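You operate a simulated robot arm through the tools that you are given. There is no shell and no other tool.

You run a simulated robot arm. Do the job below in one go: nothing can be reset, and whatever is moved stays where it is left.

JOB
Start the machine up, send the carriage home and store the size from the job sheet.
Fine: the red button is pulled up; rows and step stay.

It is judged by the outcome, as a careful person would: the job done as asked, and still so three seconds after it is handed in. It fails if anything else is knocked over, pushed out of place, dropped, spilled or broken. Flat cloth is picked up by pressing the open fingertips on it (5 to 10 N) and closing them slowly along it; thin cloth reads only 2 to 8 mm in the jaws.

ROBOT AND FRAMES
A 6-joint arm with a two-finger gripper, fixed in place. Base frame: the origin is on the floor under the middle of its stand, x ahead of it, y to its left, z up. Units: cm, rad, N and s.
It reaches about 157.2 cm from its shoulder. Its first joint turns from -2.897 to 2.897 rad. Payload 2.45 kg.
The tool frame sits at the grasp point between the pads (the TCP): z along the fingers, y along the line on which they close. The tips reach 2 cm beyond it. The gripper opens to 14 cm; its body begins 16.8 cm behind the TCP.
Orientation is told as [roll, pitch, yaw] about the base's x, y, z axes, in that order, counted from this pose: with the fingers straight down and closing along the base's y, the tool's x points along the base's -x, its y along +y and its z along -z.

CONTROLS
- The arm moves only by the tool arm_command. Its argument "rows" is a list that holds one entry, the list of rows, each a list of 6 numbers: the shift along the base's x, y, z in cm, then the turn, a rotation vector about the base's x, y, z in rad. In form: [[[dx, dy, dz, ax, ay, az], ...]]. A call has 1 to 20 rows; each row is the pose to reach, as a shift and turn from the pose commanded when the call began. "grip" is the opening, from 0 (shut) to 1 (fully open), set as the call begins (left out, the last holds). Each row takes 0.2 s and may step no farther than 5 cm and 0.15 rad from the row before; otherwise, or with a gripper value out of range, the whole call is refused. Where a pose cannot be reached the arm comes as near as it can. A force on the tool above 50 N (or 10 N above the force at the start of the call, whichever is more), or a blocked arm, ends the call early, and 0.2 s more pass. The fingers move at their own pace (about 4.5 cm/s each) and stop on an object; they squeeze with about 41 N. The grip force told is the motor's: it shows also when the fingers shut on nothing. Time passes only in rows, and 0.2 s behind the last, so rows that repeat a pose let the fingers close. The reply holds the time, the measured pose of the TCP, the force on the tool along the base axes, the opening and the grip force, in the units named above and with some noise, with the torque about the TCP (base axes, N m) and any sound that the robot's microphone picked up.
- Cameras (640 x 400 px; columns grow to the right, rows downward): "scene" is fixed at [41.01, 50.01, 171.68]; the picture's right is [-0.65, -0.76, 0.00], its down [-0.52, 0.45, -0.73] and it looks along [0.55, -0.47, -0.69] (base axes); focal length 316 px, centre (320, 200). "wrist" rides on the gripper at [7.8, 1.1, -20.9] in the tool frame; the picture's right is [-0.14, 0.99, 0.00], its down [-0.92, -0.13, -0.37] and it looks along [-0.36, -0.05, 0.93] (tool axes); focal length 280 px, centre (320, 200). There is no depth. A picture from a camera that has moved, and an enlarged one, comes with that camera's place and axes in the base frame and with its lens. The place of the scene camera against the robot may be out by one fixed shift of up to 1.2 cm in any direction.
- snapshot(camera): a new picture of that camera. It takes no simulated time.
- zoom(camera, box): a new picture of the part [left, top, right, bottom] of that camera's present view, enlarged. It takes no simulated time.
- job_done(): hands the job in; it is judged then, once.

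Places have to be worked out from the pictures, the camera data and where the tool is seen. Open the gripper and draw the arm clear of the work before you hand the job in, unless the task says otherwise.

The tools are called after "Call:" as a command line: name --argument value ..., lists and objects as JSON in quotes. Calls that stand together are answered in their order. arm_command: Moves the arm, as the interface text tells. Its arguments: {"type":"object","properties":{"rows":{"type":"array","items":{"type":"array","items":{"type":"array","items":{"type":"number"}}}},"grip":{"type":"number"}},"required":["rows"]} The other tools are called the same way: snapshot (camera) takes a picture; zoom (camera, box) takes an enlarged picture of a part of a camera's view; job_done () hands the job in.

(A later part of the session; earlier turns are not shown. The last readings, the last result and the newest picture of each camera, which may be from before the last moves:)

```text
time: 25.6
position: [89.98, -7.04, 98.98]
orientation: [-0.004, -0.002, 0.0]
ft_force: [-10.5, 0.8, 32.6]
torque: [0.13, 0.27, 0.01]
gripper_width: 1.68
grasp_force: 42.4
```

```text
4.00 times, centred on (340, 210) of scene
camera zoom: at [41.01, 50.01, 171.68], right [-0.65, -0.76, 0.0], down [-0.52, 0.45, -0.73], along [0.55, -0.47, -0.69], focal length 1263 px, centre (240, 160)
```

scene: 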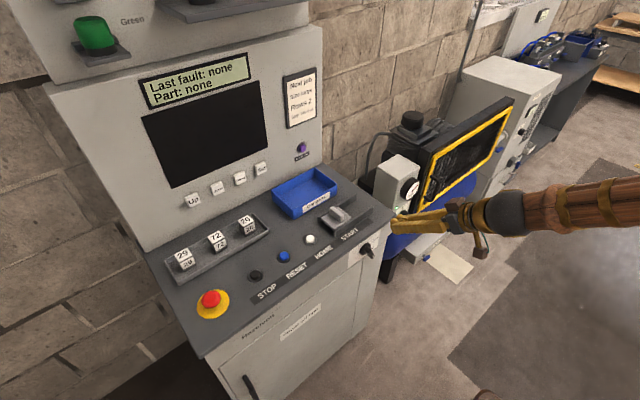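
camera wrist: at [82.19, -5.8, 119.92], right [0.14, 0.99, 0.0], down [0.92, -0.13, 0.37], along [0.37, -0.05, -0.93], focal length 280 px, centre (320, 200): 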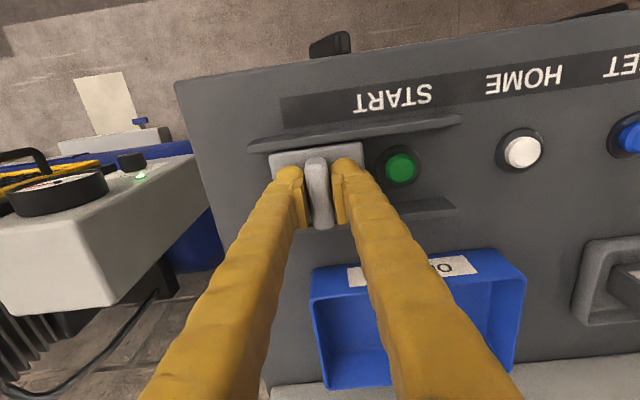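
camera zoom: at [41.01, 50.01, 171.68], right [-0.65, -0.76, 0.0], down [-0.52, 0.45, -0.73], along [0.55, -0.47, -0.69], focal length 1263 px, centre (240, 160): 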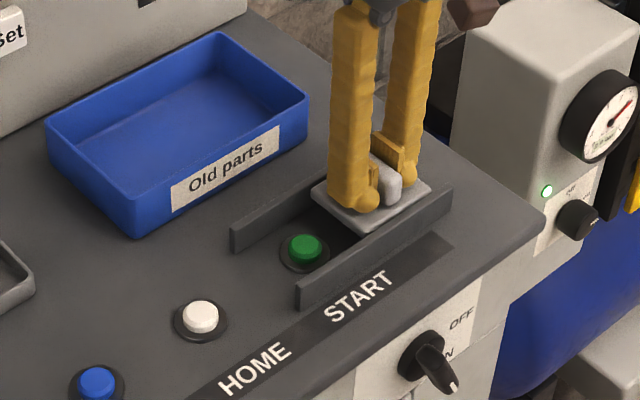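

The green START button is uncovered. I'll let go of the tab, rise clear, and check that the shutter stays put.

Call:
arm_command --rows '[[[0, 0, 0.1, 0, 0, 0], [0, 0, 0.1, 0, 0, 0], [0, 0, 0.1, 0, 0, 0]]]' --grip 0.45

Call:
arm_command --rows '[[[0, 0, 1, 0, 0, 0], [0, 0, 3, 0, 0, 0], [0, 2, 5, 0, 0, 0], [0, 5, 6, 0, 0, 0], [0, 8, 6, 0, 0, 0], [0, 9.2, 6, 0, 0, 0], [0, 9.2, 6, 0, 0, 0], [0, 9.2, 6, 0, 0, 0]]]' --grip 0

Call:
snapshot --camera "wrist"

Call:
zoom --camera "scene" --box '[280, 160, 400, 260]'

```text
time: 26.4
position: [89.89, -7.02, 98.86]
orientation: [-0.003, -0.001, 0.0]
ft_force: [-0.6, 0.3, 0.2]
torque: [0.03, 0.0, 0.02]
gripper_width: 6.31
grasp_force: 0.1
```

```text
time: 28.2
position: [89.91, 2.12, 104.83]
orientation: [-0.003, -0.002, 0.0]
ft_force: [1.1, -0.1, -0.4]
torque: [0.01, -0.01, 0.0]
gripper_width: 0.0
grasp_force: 29.3
```

```text
taken
camera wrist: at [82.19, 3.28, 125.94], right [0.14, 0.99, 0.0], down [0.92, -0.13, 0.37], along [0.37, -0.05, -0.93], focal length 280 px, centre (320, 200)
```

wrist: 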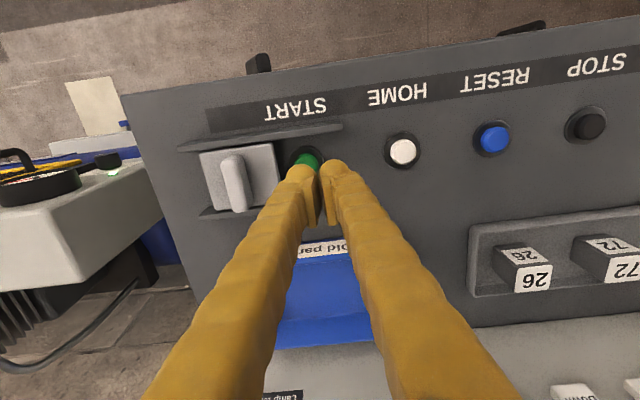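

```text
4.00 times, centred on (340, 210) of scene
camera zoom: at [41.01, 50.01, 171.68], right [-0.65, -0.76, 0.0], down [-0.52, 0.45, -0.73], along [0.55, -0.47, -0.69], focal length 1263 px, centre (240, 160)
```

zoom: 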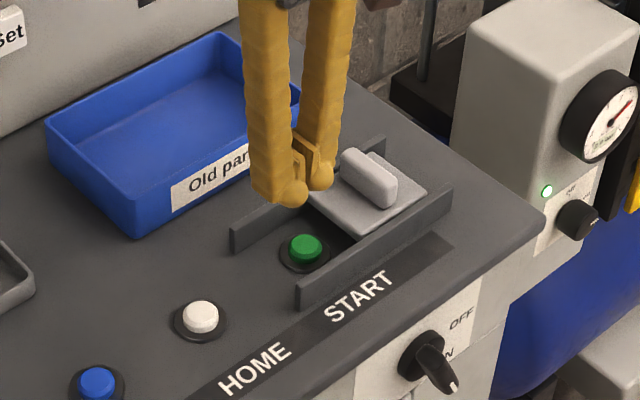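

The shutter stays open. I'll line the right fingertip up over START (89.7, 0.6) and lower it to just above the button.

Call:
arm_command --rows '[[[-0.2, 0.1, -2, 0, 0, 0], [-0.2, 0.1, -4, 0, 0, 0], [-0.2, 0.1, -5.5, 0, 0, 0], [-0.2, 0.1, -6.5, 0, 0, 0]]]'

Call:
snapshot --camera "wrist"

Call:
zoom --camera "scene" --box '[290, 180, 370, 250]'

```text
time: 29.2
position: [89.76, 2.23, 98.38]
orientation: [-0.004, -0.002, 0.0]
ft_force: [0.9, -0.2, 0.0]
torque: [0.01, -0.02, 0.01]
gripper_width: 0.0
grasp_force: 29.6
```

```text
taken
camera wrist: at [82.04, 3.47, 119.38], right [0.14, 0.99, 0.0], down [0.92, -0.13, 0.37], along [0.37, -0.05, -0.93], focal length 280 px, centre (320, 200)
```

wrist: 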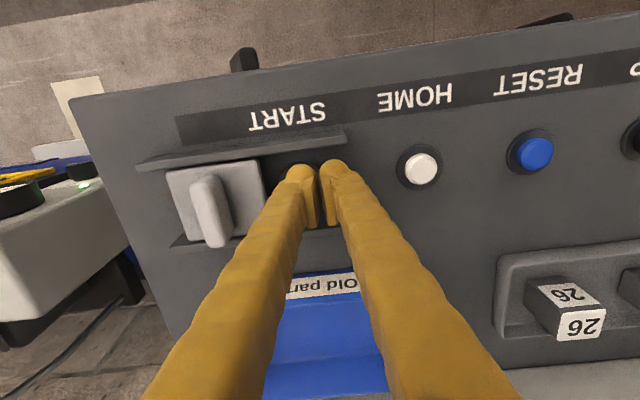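

```text
5.71 times, centred on (330, 215) of scene
camera zoom: at [41.01, 50.01, 171.68], right [-0.65, -0.76, 0.0], down [-0.52, 0.45, -0.73], along [0.55, -0.47, -0.69], focal length 1804 px, centre (263, 114)
```

zoom: 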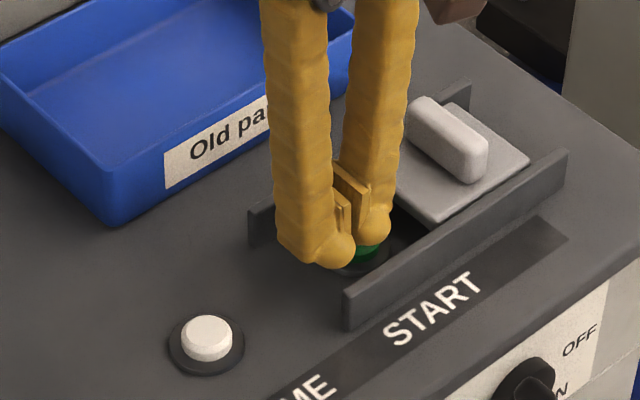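

The right fingertip is directly over the green button. I'll press down in small steps.

Call:
arm_command --rows '[[[0, 0, -0.3, 0, 0, 0], [0, 0, -0.6, 0, 0, 0], [0, 0, -0.9, 0, 0, 0], [0, 0, -1.2, 0, 0, 0], [0, 0, -1.4, 0, 0, 0]]]'

Call:
zoom --camera "scene" --box '[120, 40, 380, 260]'

```text
time: 30.4
position: [89.74, 2.24, 97.15]
orientation: [-0.003, -0.002, 0.0]
ft_force: [-0.2, 0.1, 0.6]
torque: [0.01, -0.01, -0.02]
gripper_width: 0.0
grasp_force: 29.8
```

```text
1.82 times, centred on (250, 150) of scene
camera zoom: at [41.01, 50.01, 171.68], right [-0.65, -0.76, 0.0], down [-0.52, 0.45, -0.73], along [0.55, -0.47, -0.69], focal length 574 px, centre (447, 291)
```

zoom: 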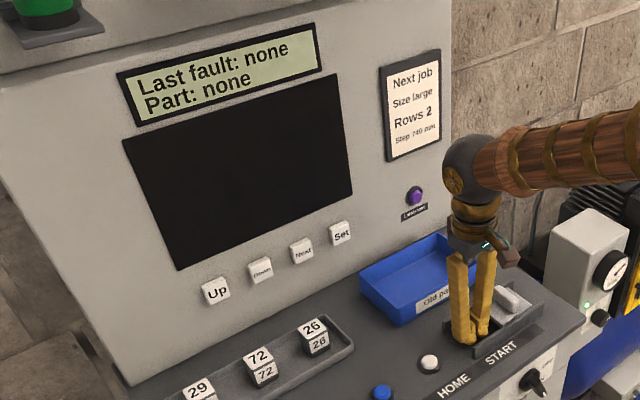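

Call:
arm_command --rows '[[[0, 0, -0.2, 0, 0, 0], [0, 0, -0.4, 0, 0, 0], [0, 0, -0.6, 0, 0, 0], [0, 0, -0.8, 0, 0, 0]]]'

Call:
zoom --camera "scene" --box '[120, 40, 380, 260]'

```text
time: 31.4
position: [89.76, 2.25, 96.44]
orientation: [-0.004, -0.004, 0.0]
ft_force: [1.5, -3.8, 23.2]
torque: [-0.27, -0.02, 0.0]
gripper_width: 0.01
grasp_force: 29.6
heard: click
```

```text
1.82 times, centred on (250, 150) of scene
camera zoom: at [41.01, 50.01, 171.68], right [-0.65, -0.76, 0.0], down [-0.52, 0.45, -0.73], along [0.55, -0.47, -0.69], focal length 574 px, centre (447, 291)
```

zoom: 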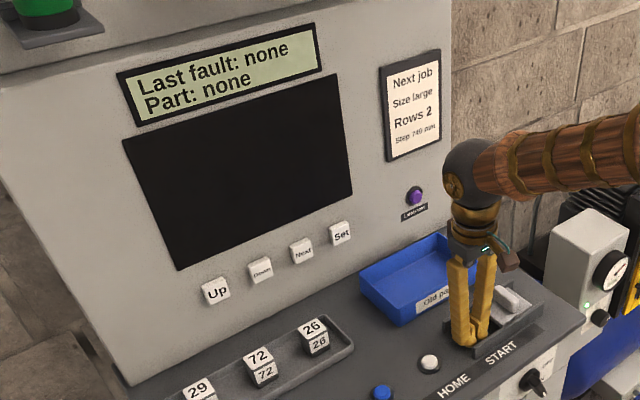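

A click at 23 N. I'll release the button, rise and wait to see whether the screen comes on.

Call:
arm_command --rows '[[[0, 0, 0.5, 0, 0, 0], [0, 0, 1.5, 0, 0, 0], [0, 0, 3, 0, 0, 0], [0, 0, 5, 0, 0, 0], [0, 0, 5, 0, 0, 0], [0, 0, 5, 0, 0, 0], [0, 0, 5, 0, 0, 0], [0, 0, 5, 0, 0, 0]]]'

Call:
zoom --camera "scene" --box '[0, 0, 400, 260]'

Call:
snapshot --camera "wrist"

```text
time: 33.2
position: [89.71, 2.27, 101.32]
orientation: [-0.004, -0.002, -0.003]
ft_force: [0.3, 0.3, -1.3]
torque: [-0.01, -0.01, 0.04]
gripper_width: 0.0
grasp_force: 29.2
```

```text
1.54 times, centred on (200, 130) of scene
camera zoom: at [41.01, 50.01, 171.68], right [-0.65, -0.76, 0.0], down [-0.52, 0.45, -0.73], along [0.55, -0.47, -0.69], focal length 486 px, centre (505, 308)
```

zoom: 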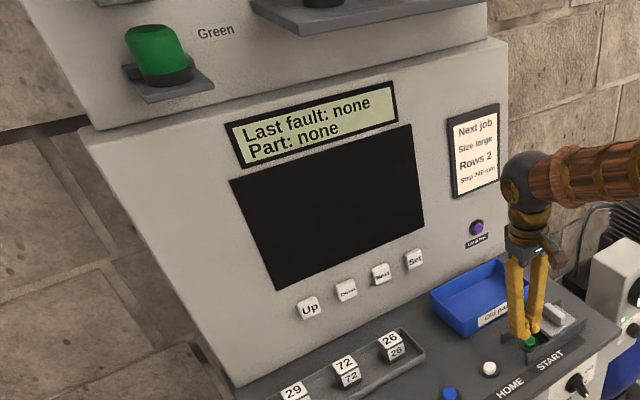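

```text
taken
camera wrist: at [81.94, 3.41, 122.24], right [0.14, 0.99, 0.0], down [0.92, -0.13, 0.37], along [0.37, -0.05, -0.93], focal length 280 px, centre (320, 200)
```

wrist: 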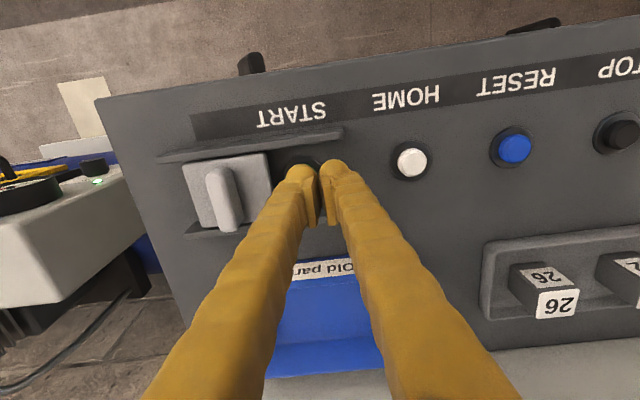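

The screen is still dark. Before trying anything else I'll check from the front that the main switch is really at ON.

Call:
zoom --camera "scene" --box '[350, 225, 400, 265]'

Call:
zoom --camera "scene" --box '[290, 130, 330, 170]'

Call:
zoom --camera "scene" --box '[360, 140, 500, 300]'

```text
10.00 times, centred on (375, 245) of scene
camera zoom: at [41.01, 50.01, 171.68], right [-0.65, -0.76, 0.0], down [-0.52, 0.45, -0.73], along [0.55, -0.47, -0.69], focal length 3157 px, centre (-230, -250)
```

zoom: 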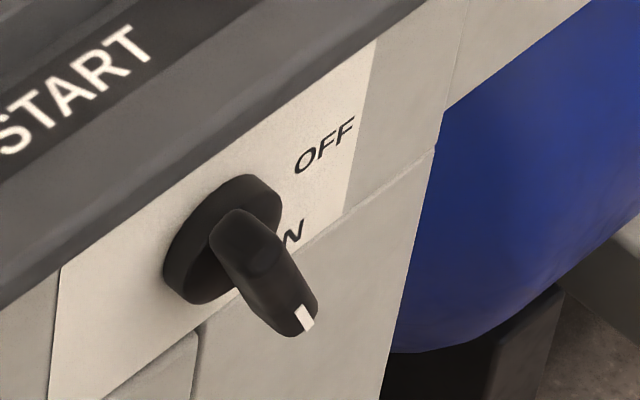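

```text
10.00 times, centred on (310, 150) of scene
camera zoom: at [41.01, 50.01, 171.68], right [-0.65, -0.76, 0.0], down [-0.52, 0.45, -0.73], along [0.55, -0.47, -0.69], focal length 3157 px, centre (420, 700)
```

zoom: 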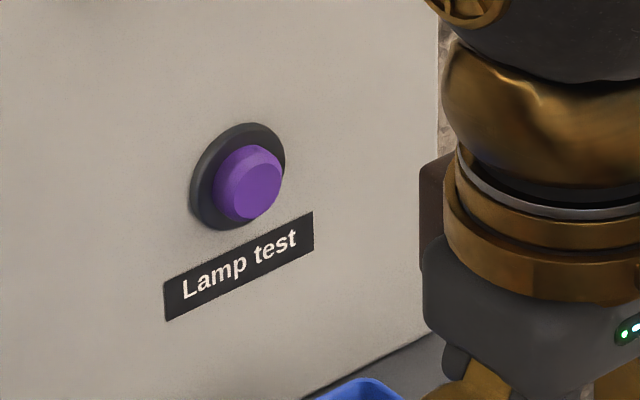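

```text
2.50 times, centred on (430, 220) of scene
camera zoom: at [41.01, 50.01, 171.68], right [-0.65, -0.76, 0.0], down [-0.52, 0.45, -0.73], along [0.55, -0.47, -0.69], focal length 789 px, centre (45, 150)
```

zoom: 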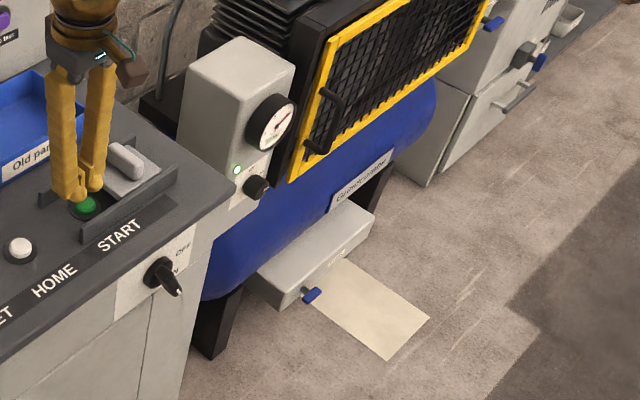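

The handle sits about 64° below OFF, no latch sound was heard when it turned, and the screen stays dark, so it may not be fully latched. I'll go back in front of the switch and test it with a gentle push.

Call:
arm_command --rows '[[[-2.5, -1.8, 2, 0, -0.1, 0], [-5, -3.6, 3, 0, -0.2, 0], [-7.5, -5.4, 3.5, 0, -0.3, 0], [-10, -7.5, 3, 0, -0.4, 0], [-12, -9.5, 2, 0, -0.5, 0], [-14, -11.5, 0.5, 0, -0.6, 0], [-15.2, -13, -1, 0, -0.7, 0], [-15.7, -13.5, -3, 0, -0.798, 0], [-15.7, -13.5, -6, 0, -0.798, 0], [-15.7, -13.5, -9, 0, -0.798, 0]]]'

Call:
snapshot --camera "wrist"

Call:
zoom --camera "wrist" --box '[280, 80, 480, 220]'

```text
time: 35.6
position: [71.86, -6.82, 90.55]
orientation: [-0.015, -0.721, 0.231]
ft_force: [-0.1, 0.0, 0.4]
torque: [-0.04, 0.0, 0.0]
gripper_width: 0.01
grasp_force: 29.2
out of reach, approached as far as the arm can: row 7, 8
stopped in row 10: the arm was blocked; the commanded pose is now the measured one
```

```text
taken
camera wrist: at [52.43, -9.94, 101.09], right [-0.12, 0.99, 0.08], down [0.46, -0.02, 0.89], along [0.88, 0.14, -0.46], focal length 280 px, centre (320, 200)
```

wrist: 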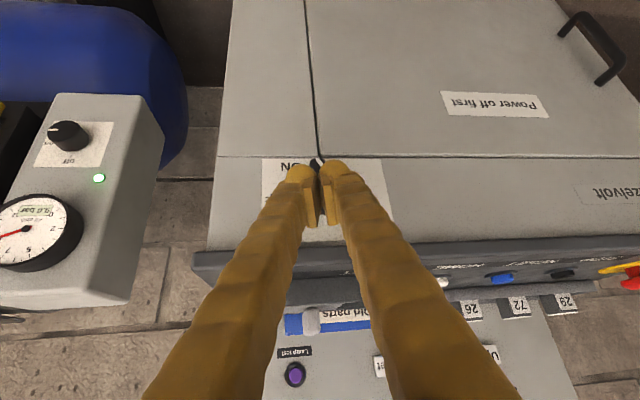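

```text
2.86 times, centred on (380, 150) of wrist
camera zoom: at [52.43, -9.94, 101.09], right [-0.12, 0.99, 0.08], down [0.46, -0.02, 0.89], along [0.88, 0.14, -0.46], focal length 801 px, centre (149, 343)
```

zoom: 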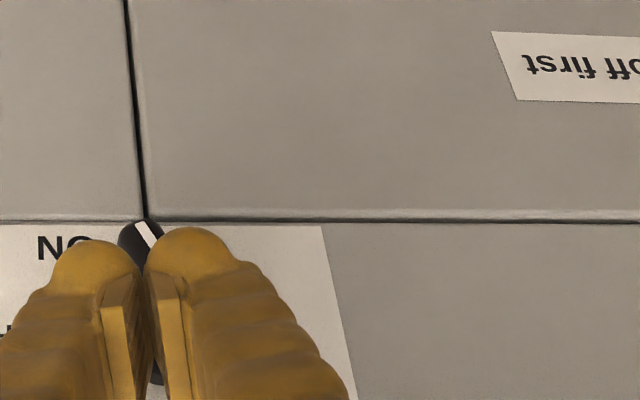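

Call:
snapshot --camera "scene"

Call:
zoom --camera "scene" --box '[340, 180, 640, 400]'

```text
taken
```

scene: 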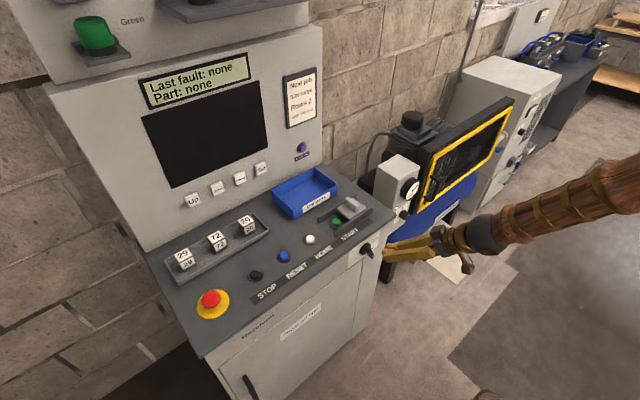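

```text
1.82 times, centred on (490, 290) of scene
camera zoom: at [41.01, 50.01, 171.68], right [-0.65, -0.76, 0.0], down [-0.52, 0.45, -0.73], along [0.55, -0.47, -0.69], focal length 574 px, centre (11, 36)
```

zoom: 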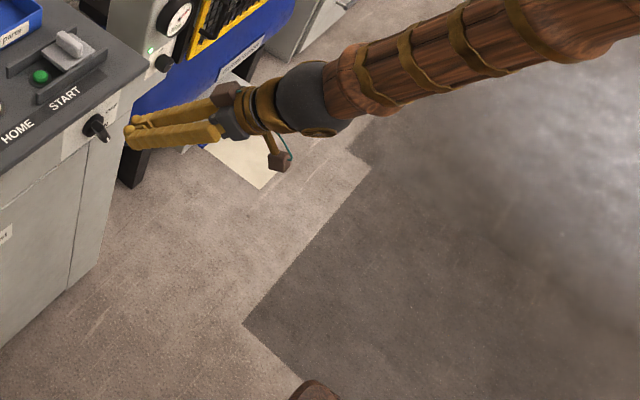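

The arm is clear of everything, in front of the switch, but twisted 0.23 rad in yaw after brushing its reach limit. I'll straighten it and move to the right of the handle.

Call:
arm_command --rows '[[[0, -1.2, 0, 0, 0, -0.06], [0.5, -2.4, 0, 0, 0, -0.12], [1.0, -3.6, -0.5, 0, 0, -0.18], [2.0, -4.4, -1.0, 0, 0, -0.231], [3.0, -4.4, -2.0, 0, 0, -0.231]]]'

Call:
snapshot --camera "wrist"

Call:
zoom --camera "wrist" --box '[280, 80, 480, 220]'

```text
time: 36.8
position: [75.04, -11.13, 88.54]
orientation: [-0.014, -0.72, 0.0]
ft_force: [0.4, 0.1, -1.1]
torque: [0.0, 0.04, 0.01]
gripper_width: 0.0
grasp_force: 29.7
```

```text
taken
camera wrist: at [55.37, -9.72, 99.13], right [0.11, 0.99, 0.08], down [0.45, -0.12, 0.89], along [0.89, -0.06, -0.46], focal length 280 px, centre (320, 200)
```

wrist: 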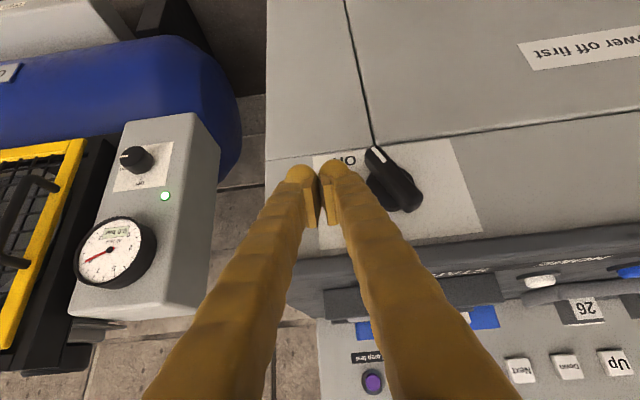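

```text
2.86 times, centred on (380, 150) of wrist
camera zoom: at [55.37, -9.72, 99.13], right [0.11, 0.99, 0.08], down [0.45, -0.12, 0.89], along [0.89, -0.06, -0.46], focal length 801 px, centre (149, 343)
```

zoom: 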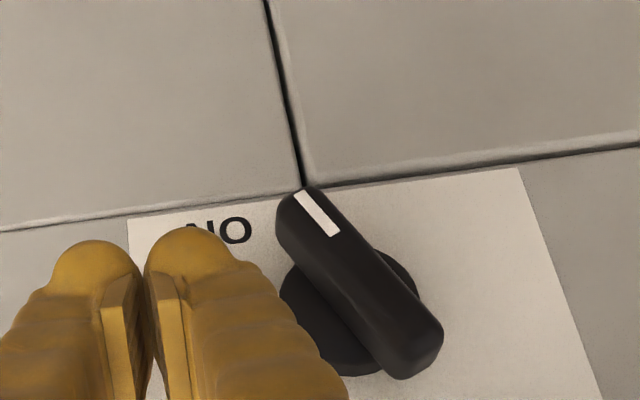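

The view is clear now and the fingers are just right of the handle. I'll move in beside its lower end, then push gently to the left.

Call:
arm_command --rows '[[[0.7, 0, -1, 0, 0, 0], [1.4, 0, -2, 0, 0, 0], [2.0, 0, -3.2, 0, 0, 0], [2.0, 0.5, -3.2, 0, 0, 0], [2.0, 1.0, -3.2, 0, 0, 0], [2.0, 1.5, -3.2, 0, 0, 0]]]'

Call:
zoom --camera "wrist" --box '[260, 100, 460, 240]'

```text
time: 38.2
position: [76.72, -9.54, 85.26]
orientation: [-0.014, -0.72, 0.0]
ft_force: [-1.3, 0.6, 0.4]
torque: [0.02, 0.0, -0.01]
gripper_width: 0.0
grasp_force: 29.7
```

```text
2.86 times, centred on (360, 170) of wrist
camera zoom: at [57.16, -8.3, 95.9], right [0.11, 0.99, 0.08], down [0.45, -0.12, 0.89], along [0.89, -0.06, -0.46], focal length 801 px, centre (206, 286)
```

zoom: 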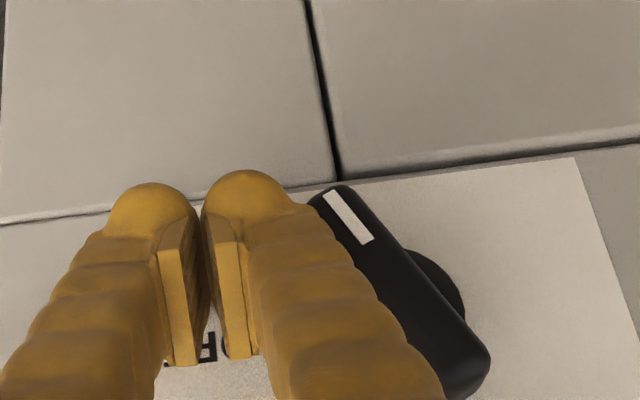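

Call:
arm_command --rows '[[[0, 0.2, 0, 0, 0, 0], [0, 0.4, 0, 0, 0, 0], [0, 0.6, 0, 0, 0, 0], [0, 0.8, 0, 0, 0, 0]]]'

Call:
zoom --camera "wrist" --box '[260, 100, 460, 240]'

```text
time: 39.2
position: [76.88, -8.86, 85.25]
orientation: [-0.015, -0.721, 0.002]
ft_force: [-0.3, 0.1, 0.3]
torque: [0.0, 0.0, 0.0]
gripper_width: 0.02
grasp_force: 29.7
```

```text
2.86 times, centred on (360, 170) of wrist
camera zoom: at [57.23, -7.48, 95.92], right [0.11, 0.99, 0.08], down [0.45, -0.12, 0.89], along [0.89, -0.06, -0.46], focal length 801 px, centre (206, 286)
```

zoom: 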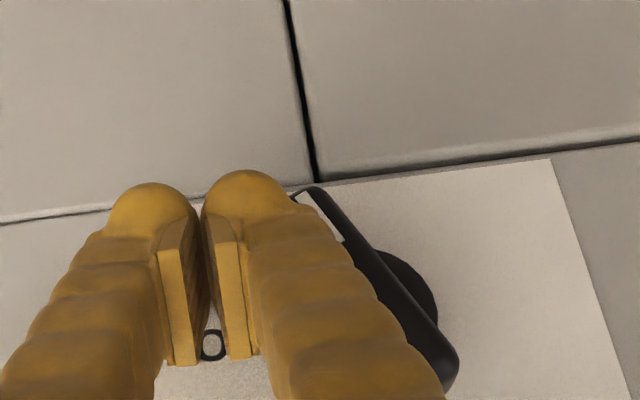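

Call:
arm_command --rows '[[[0, 0.2, 0, 0, 0, 0], [0, 0.4, 0, 0, 0, 0], [0, 0.6, 0, 0, 0, 0], [0, 0.8, 0, 0, 0, 0], [0, 1.0, 0, 0, 0, 0]]]'

Call:
zoom --camera "wrist" --box '[260, 100, 460, 240]'

Call:
zoom --camera "scene" --box '[120, 40, 420, 270]'

```text
time: 40.4
position: [76.93, -8.24, 85.26]
orientation: [-0.008, -0.721, 0.0]
ft_force: [-0.6, -0.5, 0.1]
torque: [-0.03, 0.05, 0.0]
gripper_width: 0.02
grasp_force: 29.7
```

```text
2.86 times, centred on (360, 170) of wrist
camera zoom: at [57.28, -6.89, 95.91], right [0.11, 0.99, 0.08], down [0.45, -0.12, 0.89], along [0.89, -0.06, -0.46], focal length 801 px, centre (206, 286)
```

zoom: 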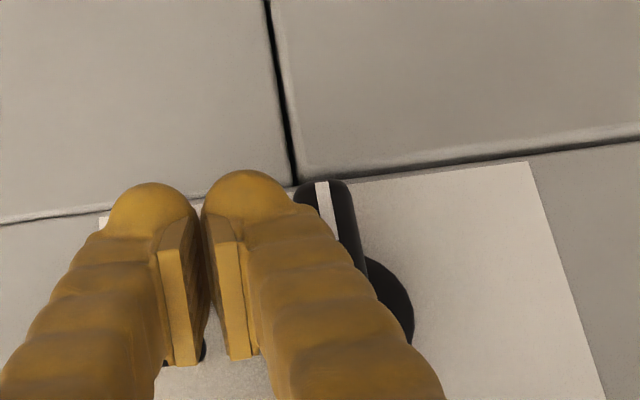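

```text
1.74 times, centred on (270, 155) of scene
camera zoom: at [41.01, 50.01, 171.68], right [-0.65, -0.76, 0.0], down [-0.52, 0.45, -0.73], along [0.55, -0.47, -0.69], focal length 549 px, centre (407, 278)
```

zoom: 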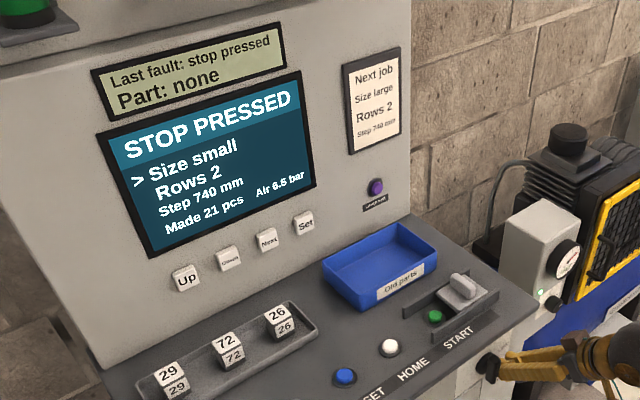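

The screen came on: "STOP PRESSED", with Size small, Rows 2, Step 740 mm, so the switch really did need turning further. I'll push the handle a little more to seat it fully at its stop.

Call:
arm_command --rows '[[[0, 0.2, 0, 0, 0, 0], [0, 0.4, 0, 0, 0, 0], [0, 0.6, 0, 0, 0, 0]]]'

Call:
zoom --camera "wrist" --box '[260, 100, 460, 240]'

Call:
zoom --camera "scene" --box '[120, 40, 420, 270]'

```text
time: 41.2
position: [76.76, -8.06, 85.36]
orientation: [-0.009, -0.721, 0.0]
ft_force: [0.0, 0.0, 0.1]
torque: [0.0, -0.02, -0.01]
gripper_width: 0.0
grasp_force: 28.9
out of reach, approached as far as the arm can: row 1, 2, 3
```

```text
2.86 times, centred on (360, 170) of wrist
camera zoom: at [57.19, -6.83, 95.93], right [0.11, 0.99, 0.08], down [0.45, -0.12, 0.89], along [0.89, -0.06, -0.46], focal length 801 px, centre (206, 286)
```

zoom: 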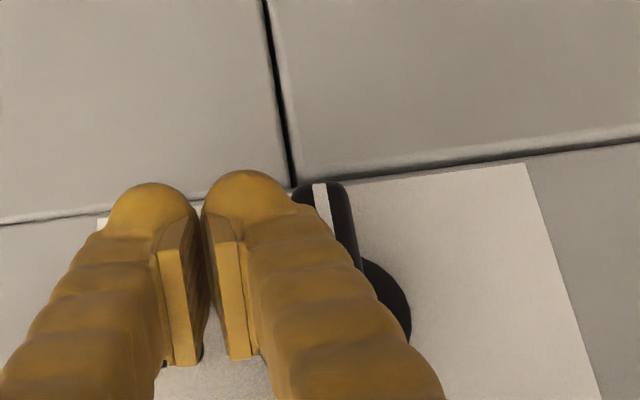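

```text
1.74 times, centred on (270, 155) of scene
camera zoom: at [41.01, 50.01, 171.68], right [-0.65, -0.76, 0.0], down [-0.52, 0.45, -0.73], along [0.55, -0.47, -0.69], focal length 549 px, centre (407, 278)
```

zoom: 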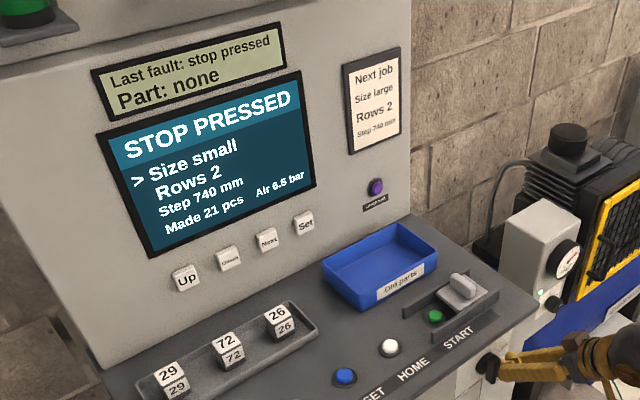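

The screen shows power and the handle is nearly vertical, but the arm is at its reach limit here. I'll withdraw sideways and up, then check that the switch stays on.

Call:
arm_command --rows '[[[0, -0.8, 0, 0, 0, 0], [-0.4, -2.0, 0.8, 0, 0, 0], [-1.0, -2.5, 2.5, 0, 0, 0], [-1.5, -2.5, 5, 0, 0, 0], [-2, -2.5, 8, 0, 0, 0], [-2, -2.5, 11, 0, 0, 0]]]'

Call:
snapshot --camera "wrist"

Call:
zoom --camera "wrist" --box '[290, 60, 450, 170]'

Call:
zoom --camera "scene" --box '[120, 40, 420, 270]'

```text
time: 42.6
position: [74.81, -10.44, 96.17]
orientation: [-0.015, -0.719, 0.001]
ft_force: [-1.0, -0.3, 0.8]
torque: [-0.04, 0.0, -0.01]
gripper_width: 0.0
grasp_force: 29.0
```

```text
taken
camera wrist: at [55.09, -9.21, 106.8], right [0.11, 0.99, 0.08], down [0.45, -0.12, 0.89], along [0.89, -0.06, -0.46], focal length 280 px, centre (320, 200)
```

wrist: 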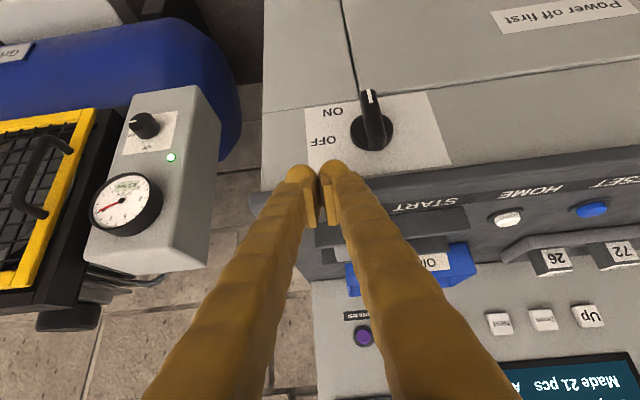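

```text
3.64 times, centred on (370, 115) of wrist
camera zoom: at [55.09, -9.21, 106.8], right [0.11, 0.99, 0.08], down [0.45, -0.12, 0.89], along [0.89, -0.06, -0.46], focal length 1020 px, centre (138, 509)
```

zoom: 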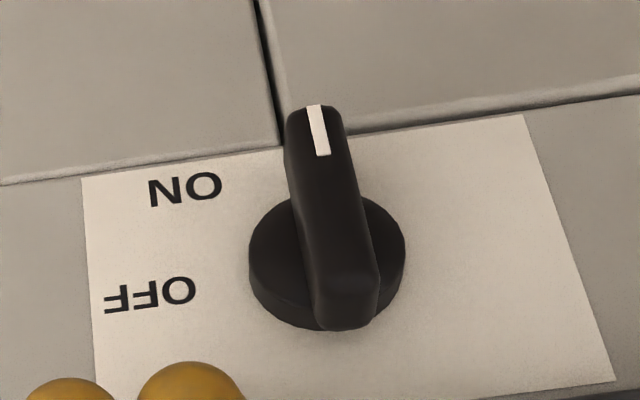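

```text
1.74 times, centred on (270, 155) of scene
camera zoom: at [41.01, 50.01, 171.68], right [-0.65, -0.76, 0.0], down [-0.52, 0.45, -0.73], along [0.55, -0.47, -0.69], focal length 549 px, centre (407, 278)
```

zoom: 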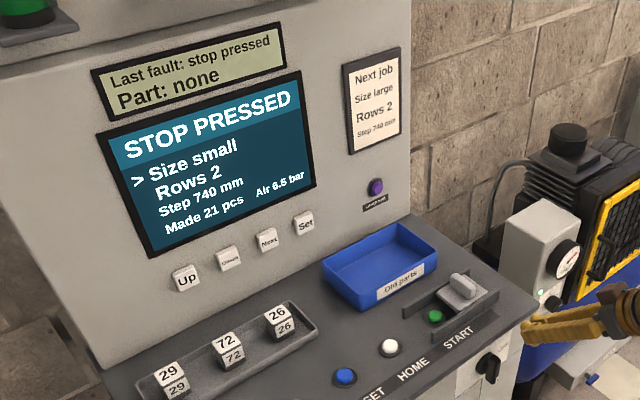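

The main switch is at ON, with the handle pointing down. The screen says STOP PRESSED, which suggests the red mushroom button is pushed in and has to be pulled up. I'll go over and look at it closely.

Call:
arm_command --rows '[[[0, 0, 2, 0, 0.05, 0], [0, 1, 4, 0, 0.1, 0], [0, 4, 6, 0, 0.15, 0], [0, 8, 8, 0, 0.2, 0], [0, 12.5, 9, 0, 0.2, 0], [0, 17, 10, 0, 0.2, 0], [0, 21.5, 10, 0, 0.2, 0], [0, 26, 10, 0, 0.2, 0], [0, 30.5, 10, 0, 0.2, 0], [0, 35, 10, 0, 0.2, 0], [0, 39.5, 10, 0, 0.2, 0], [0, 43, 10, 0, 0.2, 0]]]'

Call:
snapshot --camera "wrist"

Call:
zoom --camera "scene" --box '[170, 260, 260, 340]'

```text
time: 45.2
position: [74.65, 32.37, 106.02]
orientation: [-0.014, -0.522, 0.0]
ft_force: [-0.8, -0.5, 0.0]
torque: [0.04, -0.01, -0.01]
gripper_width: 0.0
grasp_force: 29.1
out of reach, approached as far as the arm can: row 1, 2
```

```text
taken
camera wrist: at [57.58, 33.82, 120.42], right [0.13, 0.99, 0.06], down [0.61, -0.12, 0.78], along [0.78, -0.06, -0.62], focal length 280 px, centre (320, 200)
```

wrist: 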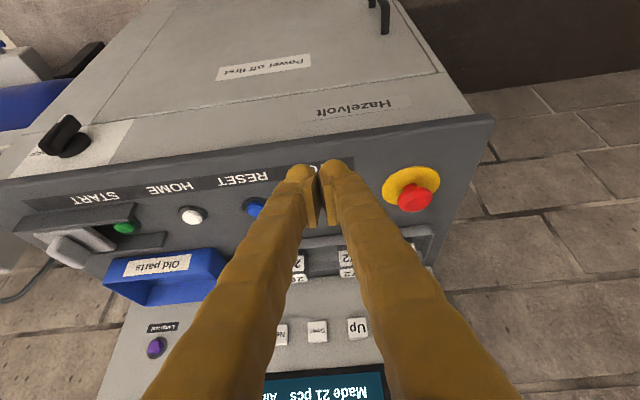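

```text
5.00 times, centred on (215, 300) of scene
camera zoom: at [41.01, 50.01, 171.68], right [-0.65, -0.76, 0.0], down [-0.52, 0.45, -0.73], along [0.55, -0.47, -0.69], focal length 1578 px, centre (845, -300)
```

zoom: 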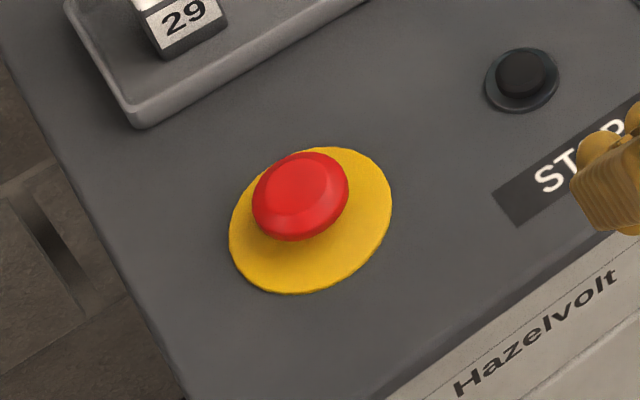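

Call:
zoom --camera "wrist" --box '[370, 140, 470, 230]'

Call:
zoom --camera "scene" --box '[130, 40, 280, 200]'

```text
4.44 times, centred on (420, 185) of wrist
camera zoom: at [57.58, 33.82, 120.42], right [0.13, 0.99, 0.06], down [0.61, -0.12, 0.78], along [0.78, -0.06, -0.62], focal length 1246 px, centre (-124, 267)
```

zoom: 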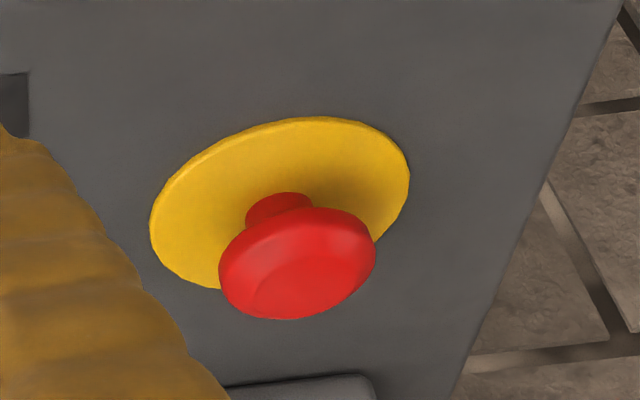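

```text
2.50 times, centred on (205, 120) of scene
camera zoom: at [41.01, 50.01, 171.68], right [-0.65, -0.76, 0.0], down [-0.52, 0.45, -0.73], along [0.55, -0.47, -0.69], focal length 789 px, centre (608, 400)
```

zoom: 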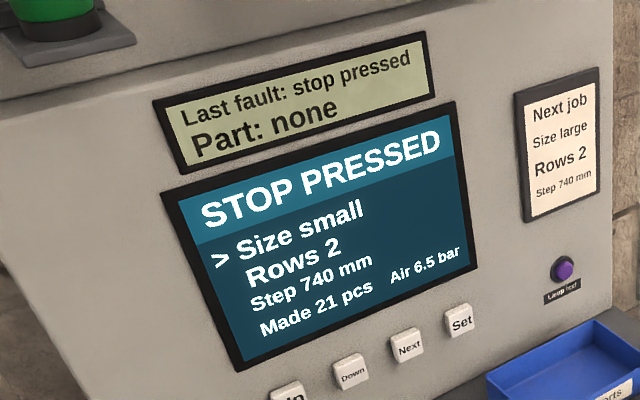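

The red head sits above the yellow disc with a short stem showing. I can't tell yet if it's latched down, so I'll get directly above it with the jaws open for accurate measurement.

Call:
arm_command --rows '[[[2.5, 2, 1, 0.002, 0.08, 0], [5, 4, 2, 0.004, 0.17, 0], [7.5, 6.5, 3, 0.006, 0.26, 0], [10, 9, 3, 0.008, 0.35, 0], [12.5, 11, 3, 0.011, 0.44, 0], [14, 12.9, 3, 0.014, 0.522, 0], [14, 12.9, 3, 0.014, 0.522, 0], [14, 12.9, 3, 0.014, 0.522, 0]]]' --grip 0.6

Call:
snapshot --camera "wrist"

Call:
zoom --camera "wrist" --box '[240, 110, 400, 220]'

```text
time: 47.0
position: [88.79, 45.39, 109.3]
orientation: [-0.001, 0.002, -0.004]
ft_force: [0.2, 0.1, -0.3]
torque: [0.0, 0.0, 0.02]
gripper_width: 8.4
grasp_force: 0.1
```

```text
taken
camera wrist: at [81.0, 46.52, 130.19], right [0.14, 0.99, 0.0], down [0.92, -0.13, 0.37], along [0.36, -0.05, -0.93], focal length 280 px, centre (320, 200)
```

wrist: 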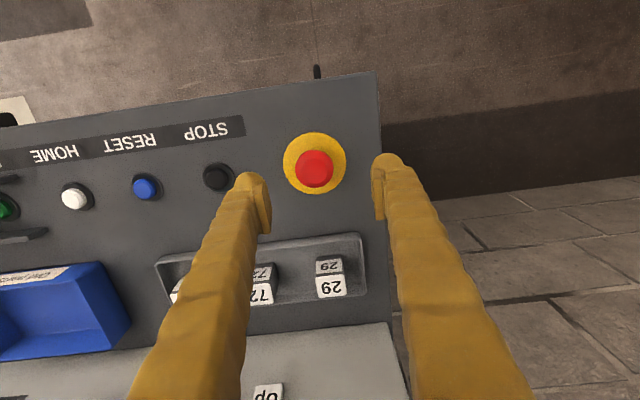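

```text
3.64 times, centred on (320, 165) of wrist
camera zoom: at [81.0, 46.52, 130.19], right [0.14, 0.99, 0.0], down [0.92, -0.13, 0.37], along [0.36, -0.05, -0.93], focal length 1020 px, centre (320, 327)
```

zoom: 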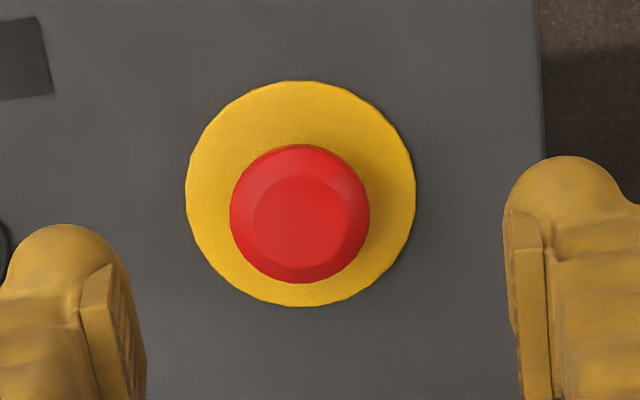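

The head top is at z≈97.0 over a disc at z≈94.0, with about 1.6 cm of stem showing, so it looks raised already and the stop fault may just be latched. RESET is at (89.6, 22.0). I'll close the jaws and hover the right fingertip above it.

Call:
arm_command --rows '[[[0.2, -2, 0, 0, 0, 0], [0.4, -5, 0, 0, 0, 0], [0.6, -9, 0, 0, 0, 0], [0.8, -13, 0, 0, 0, 0], [0.8, -17, 0, 0, 0, 0], [0.8, -20, -1, 0, 0, 0], [0.8, -21.8, -3, 0, 0, 0], [0.8, -21.8, -6, 0, 0, 0], [0.8, -21.8, -9, 0, 0, 0], [0.8, -21.8, -11, 0, 0, 0]]]' --grip 0

Call:
snapshot --camera "wrist"

Call:
zoom --camera "scene" --box '[240, 210, 340, 290]'

```text
time: 49.2
position: [89.54, 23.52, 98.34]
orientation: [-0.001, 0.0, -0.003]
ft_force: [0.0, 0.6, 0.9]
torque: [0.02, -0.05, -0.03]
gripper_width: 0.01
grasp_force: 29.0
```

```text
taken
camera wrist: at [81.73, 24.59, 119.19], right [0.14, 0.99, 0.0], down [0.92, -0.13, 0.37], along [0.36, -0.05, -0.93], focal length 280 px, centre (320, 200)
```

wrist: 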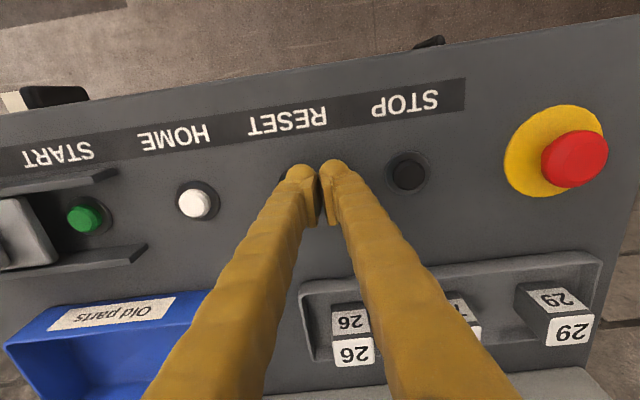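

```text
5.00 times, centred on (290, 250) of scene
camera zoom: at [41.01, 50.01, 171.68], right [-0.65, -0.76, 0.0], down [-0.52, 0.45, -0.73], along [0.55, -0.47, -0.69], focal length 1578 px, centre (470, -50)
```

zoom: 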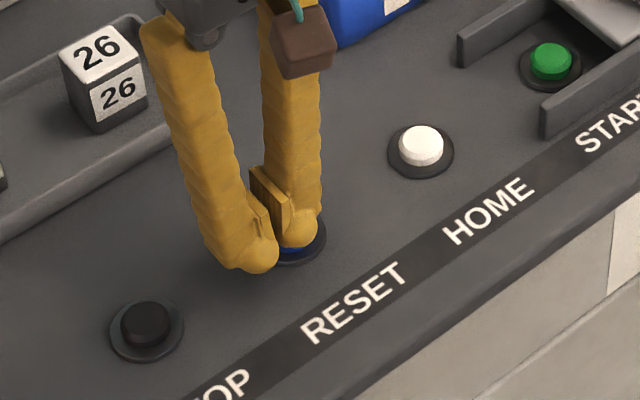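

The right fingertip is above the blue RESET. I'll press down slowly until it clicks.

Call:
arm_command --rows '[[[0, 0, -0.4, 0, 0, 0], [0, 0, -0.8, 0, 0, 0], [0, 0, -1.2, 0, 0, 0], [0, 0, -1.5, 0, 0, 0], [0, 0, -1.8, 0, 0, 0], [0, 0, -2.0, 0, 0, 0]]]'

Call:
zoom --camera "scene" --box '[120, 40, 320, 200]'

```text
time: 50.6
position: [89.59, 23.54, 96.4]
orientation: [-0.003, -0.002, -0.003]
ft_force: [-12.1, -7.3, 34.5]
torque: [-0.52, 0.15, -0.14]
gripper_width: 0.0
grasp_force: 29.9
heard: click
```

```text
2.50 times, centred on (220, 120) of scene
camera zoom: at [41.01, 50.01, 171.68], right [-0.65, -0.76, 0.0], down [-0.52, 0.45, -0.73], along [0.55, -0.47, -0.69], focal length 789 px, centre (570, 400)
```

zoom: 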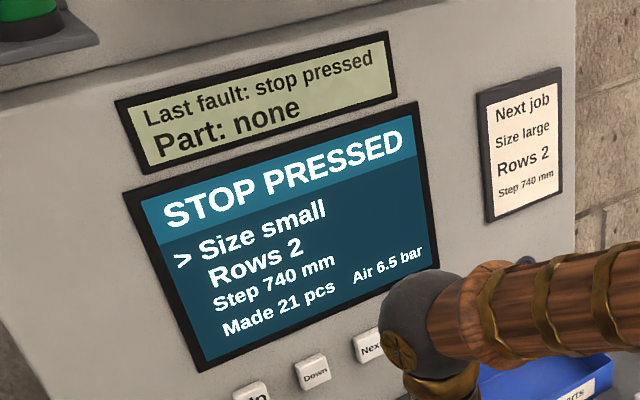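

RESET clicked but STOP PRESSED stays, so the red button really is latched down and must be pulled up first. I'll lift off and move above it with the jaws at 8 cm.

Call:
arm_command --rows '[[[0, 0, 1.5, 0, 0, 0], [0, 0, 4, 0, 0, 0], [0, 2, 7, 0, 0, 0], [0.1, 6, 9, 0, 0, 0], [0.2, 10, 9, 0, 0, 0], [0.3, 14, 9, 0, 0, 0], [0.3, 18, 9, 0, 0, 0], [0.3, 20.9, 9, 0, 0, 0.003], [0.3, 20.9, 7, 0, 0, 0.003], [0.3, 20.9, 5, 0, 0, 0.003]]]' --grip 0.57

Call:
snapshot --camera "wrist"

Call:
zoom --camera "wrist" --box '[240, 110, 400, 220]'

Call:
zoom --camera "scene" --box '[170, 250, 270, 330]'

```text
time: 52.8
position: [89.91, 44.7, 101.31]
orientation: [-0.002, 0.0, -0.001]
ft_force: [0.2, 0.1, -0.6]
torque: [-0.01, 0.01, 0.02]
gripper_width: 7.98
grasp_force: 0.1
```

```text
taken
camera wrist: at [82.16, 45.74, 122.28], right [0.14, 0.99, 0.0], down [0.92, -0.13, 0.37], along [0.36, -0.05, -0.93], focal length 280 px, centre (320, 200)
```

wrist: 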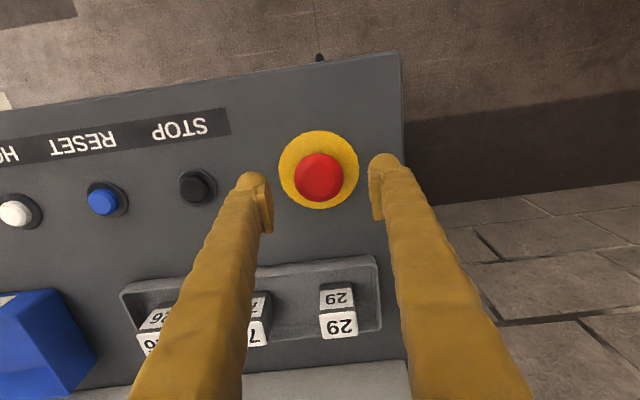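

```text
3.64 times, centred on (320, 165) of wrist
camera zoom: at [82.16, 45.74, 122.28], right [0.14, 0.99, 0.0], down [0.92, -0.13, 0.37], along [0.36, -0.05, -0.93], focal length 1020 px, centre (320, 327)
```

zoom: 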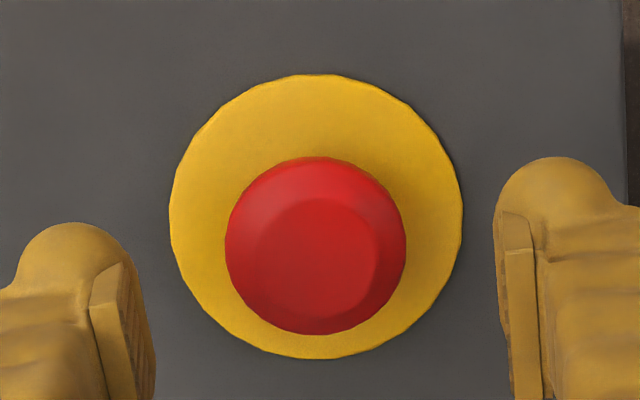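

```text
5.00 times, centred on (220, 290) of scene
camera zoom: at [41.01, 50.01, 171.68], right [-0.65, -0.76, 0.0], down [-0.52, 0.45, -0.73], along [0.55, -0.47, -0.69], focal length 1578 px, centre (820, -250)
```

zoom: 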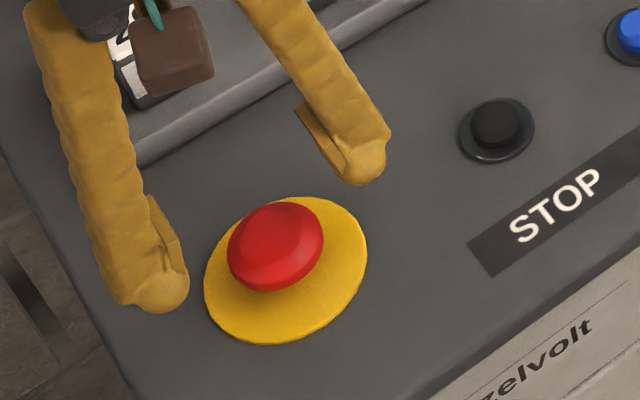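

Centred over the red head (89.9, 44.5). I'll descend so the pads straddle it, with the tips just above the yellow disc, and close.

Call:
arm_command --rows '[[[0, -0.15, -1.5, 0, 0, 0], [0, -0.15, -3, 0, 0, 0], [0, -0.15, -4, 0, 0, 0], [0, -0.15, -4.8, 0, 0, 0]]]'

Call:
arm_command --rows '[[[0, 0, 0, 0, 0, 0], [0, 0, 0, 0, 0, 0], [0, 0, 0, 0, 0, 0], [0, 0, 0, 0, 0, 0]]]' --grip 0.2

Call:
zoom --camera "scene" --box '[170, 250, 270, 330]'

```text
time: 53.8
position: [89.86, 44.36, 96.45]
orientation: [0.0, 0.002, 0.0]
ft_force: [0.0, 0.4, 0.2]
torque: [0.03, 0.0, 0.02]
gripper_width: 7.98
grasp_force: 0.0
```

```text
time: 54.8
position: [89.72, 44.48, 96.41]
orientation: [0.001, 0.0, 0.0]
ft_force: [4.1, 17.9, -2.2]
torque: [-0.1, 0.01, 0.02]
gripper_width: 4.55
grasp_force: 42.2
```

```text
5.00 times, centred on (220, 290) of scene
camera zoom: at [41.01, 50.01, 171.68], right [-0.65, -0.76, 0.0], down [-0.52, 0.45, -0.73], along [0.55, -0.47, -0.69], focal length 1578 px, centre (820, -250)
```

zoom: 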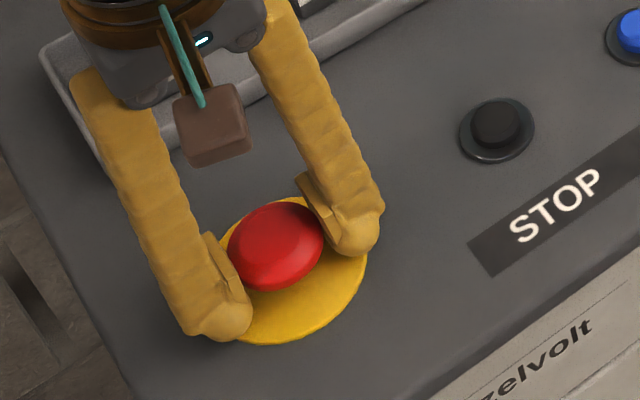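

The head is gripped (4.55 cm). I'll pull it up slowly.

Call:
arm_command --rows '[[[0, 0.15, 0.2, 0, 0, 0], [0, 0.15, 0.5, 0, 0, 0], [0, 0.15, 0.8, 0, 0, 0], [0, 0.15, 1.1, 0, 0, 0], [0, 0.15, 1.4, 0, 0, 0]]]'

Call:
zoom --camera "scene" --box '[120, 40, 420, 330]'

Call:
zoom --camera "scene" --box '[170, 250, 270, 330]'

```text
time: 56.0
position: [89.87, 44.49, 97.26]
orientation: [-0.004, 0.004, -0.001]
ft_force: [8.6, 8.6, -15.1]
torque: [-0.14, 0.06, -0.05]
gripper_width: 4.56
grasp_force: 44.9
heard: click
stopped in row 5: the force on the tool passed its limit at 55 N (the readings are from after the stop); the commanded pose is now the measured one
```

```text
1.38 times, centred on (270, 185) of scene
camera zoom: at [41.01, 50.01, 171.68], right [-0.65, -0.76, 0.0], down [-0.52, 0.45, -0.73], along [0.55, -0.47, -0.69], focal length 435 px, centre (389, 221)
```

zoom: 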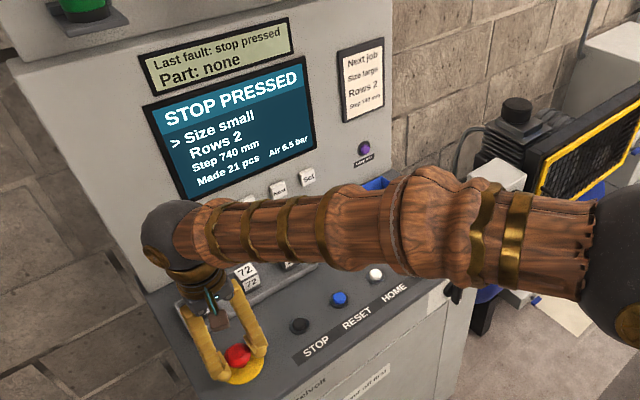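

```text
5.00 times, centred on (220, 290) of scene
camera zoom: at [41.01, 50.01, 171.68], right [-0.65, -0.76, 0.0], down [-0.52, 0.45, -0.73], along [0.55, -0.47, -0.69], focal length 1578 px, centre (820, -250)
```

zoom: 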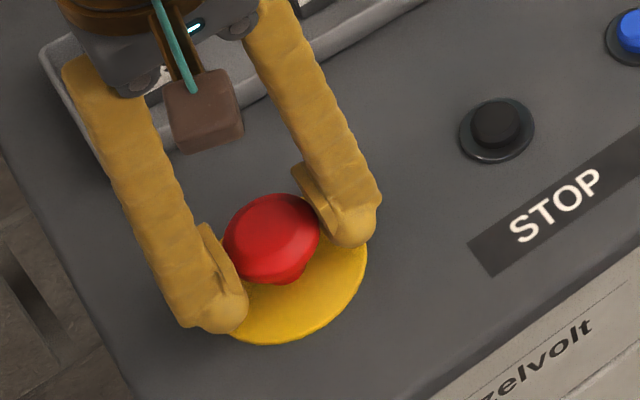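

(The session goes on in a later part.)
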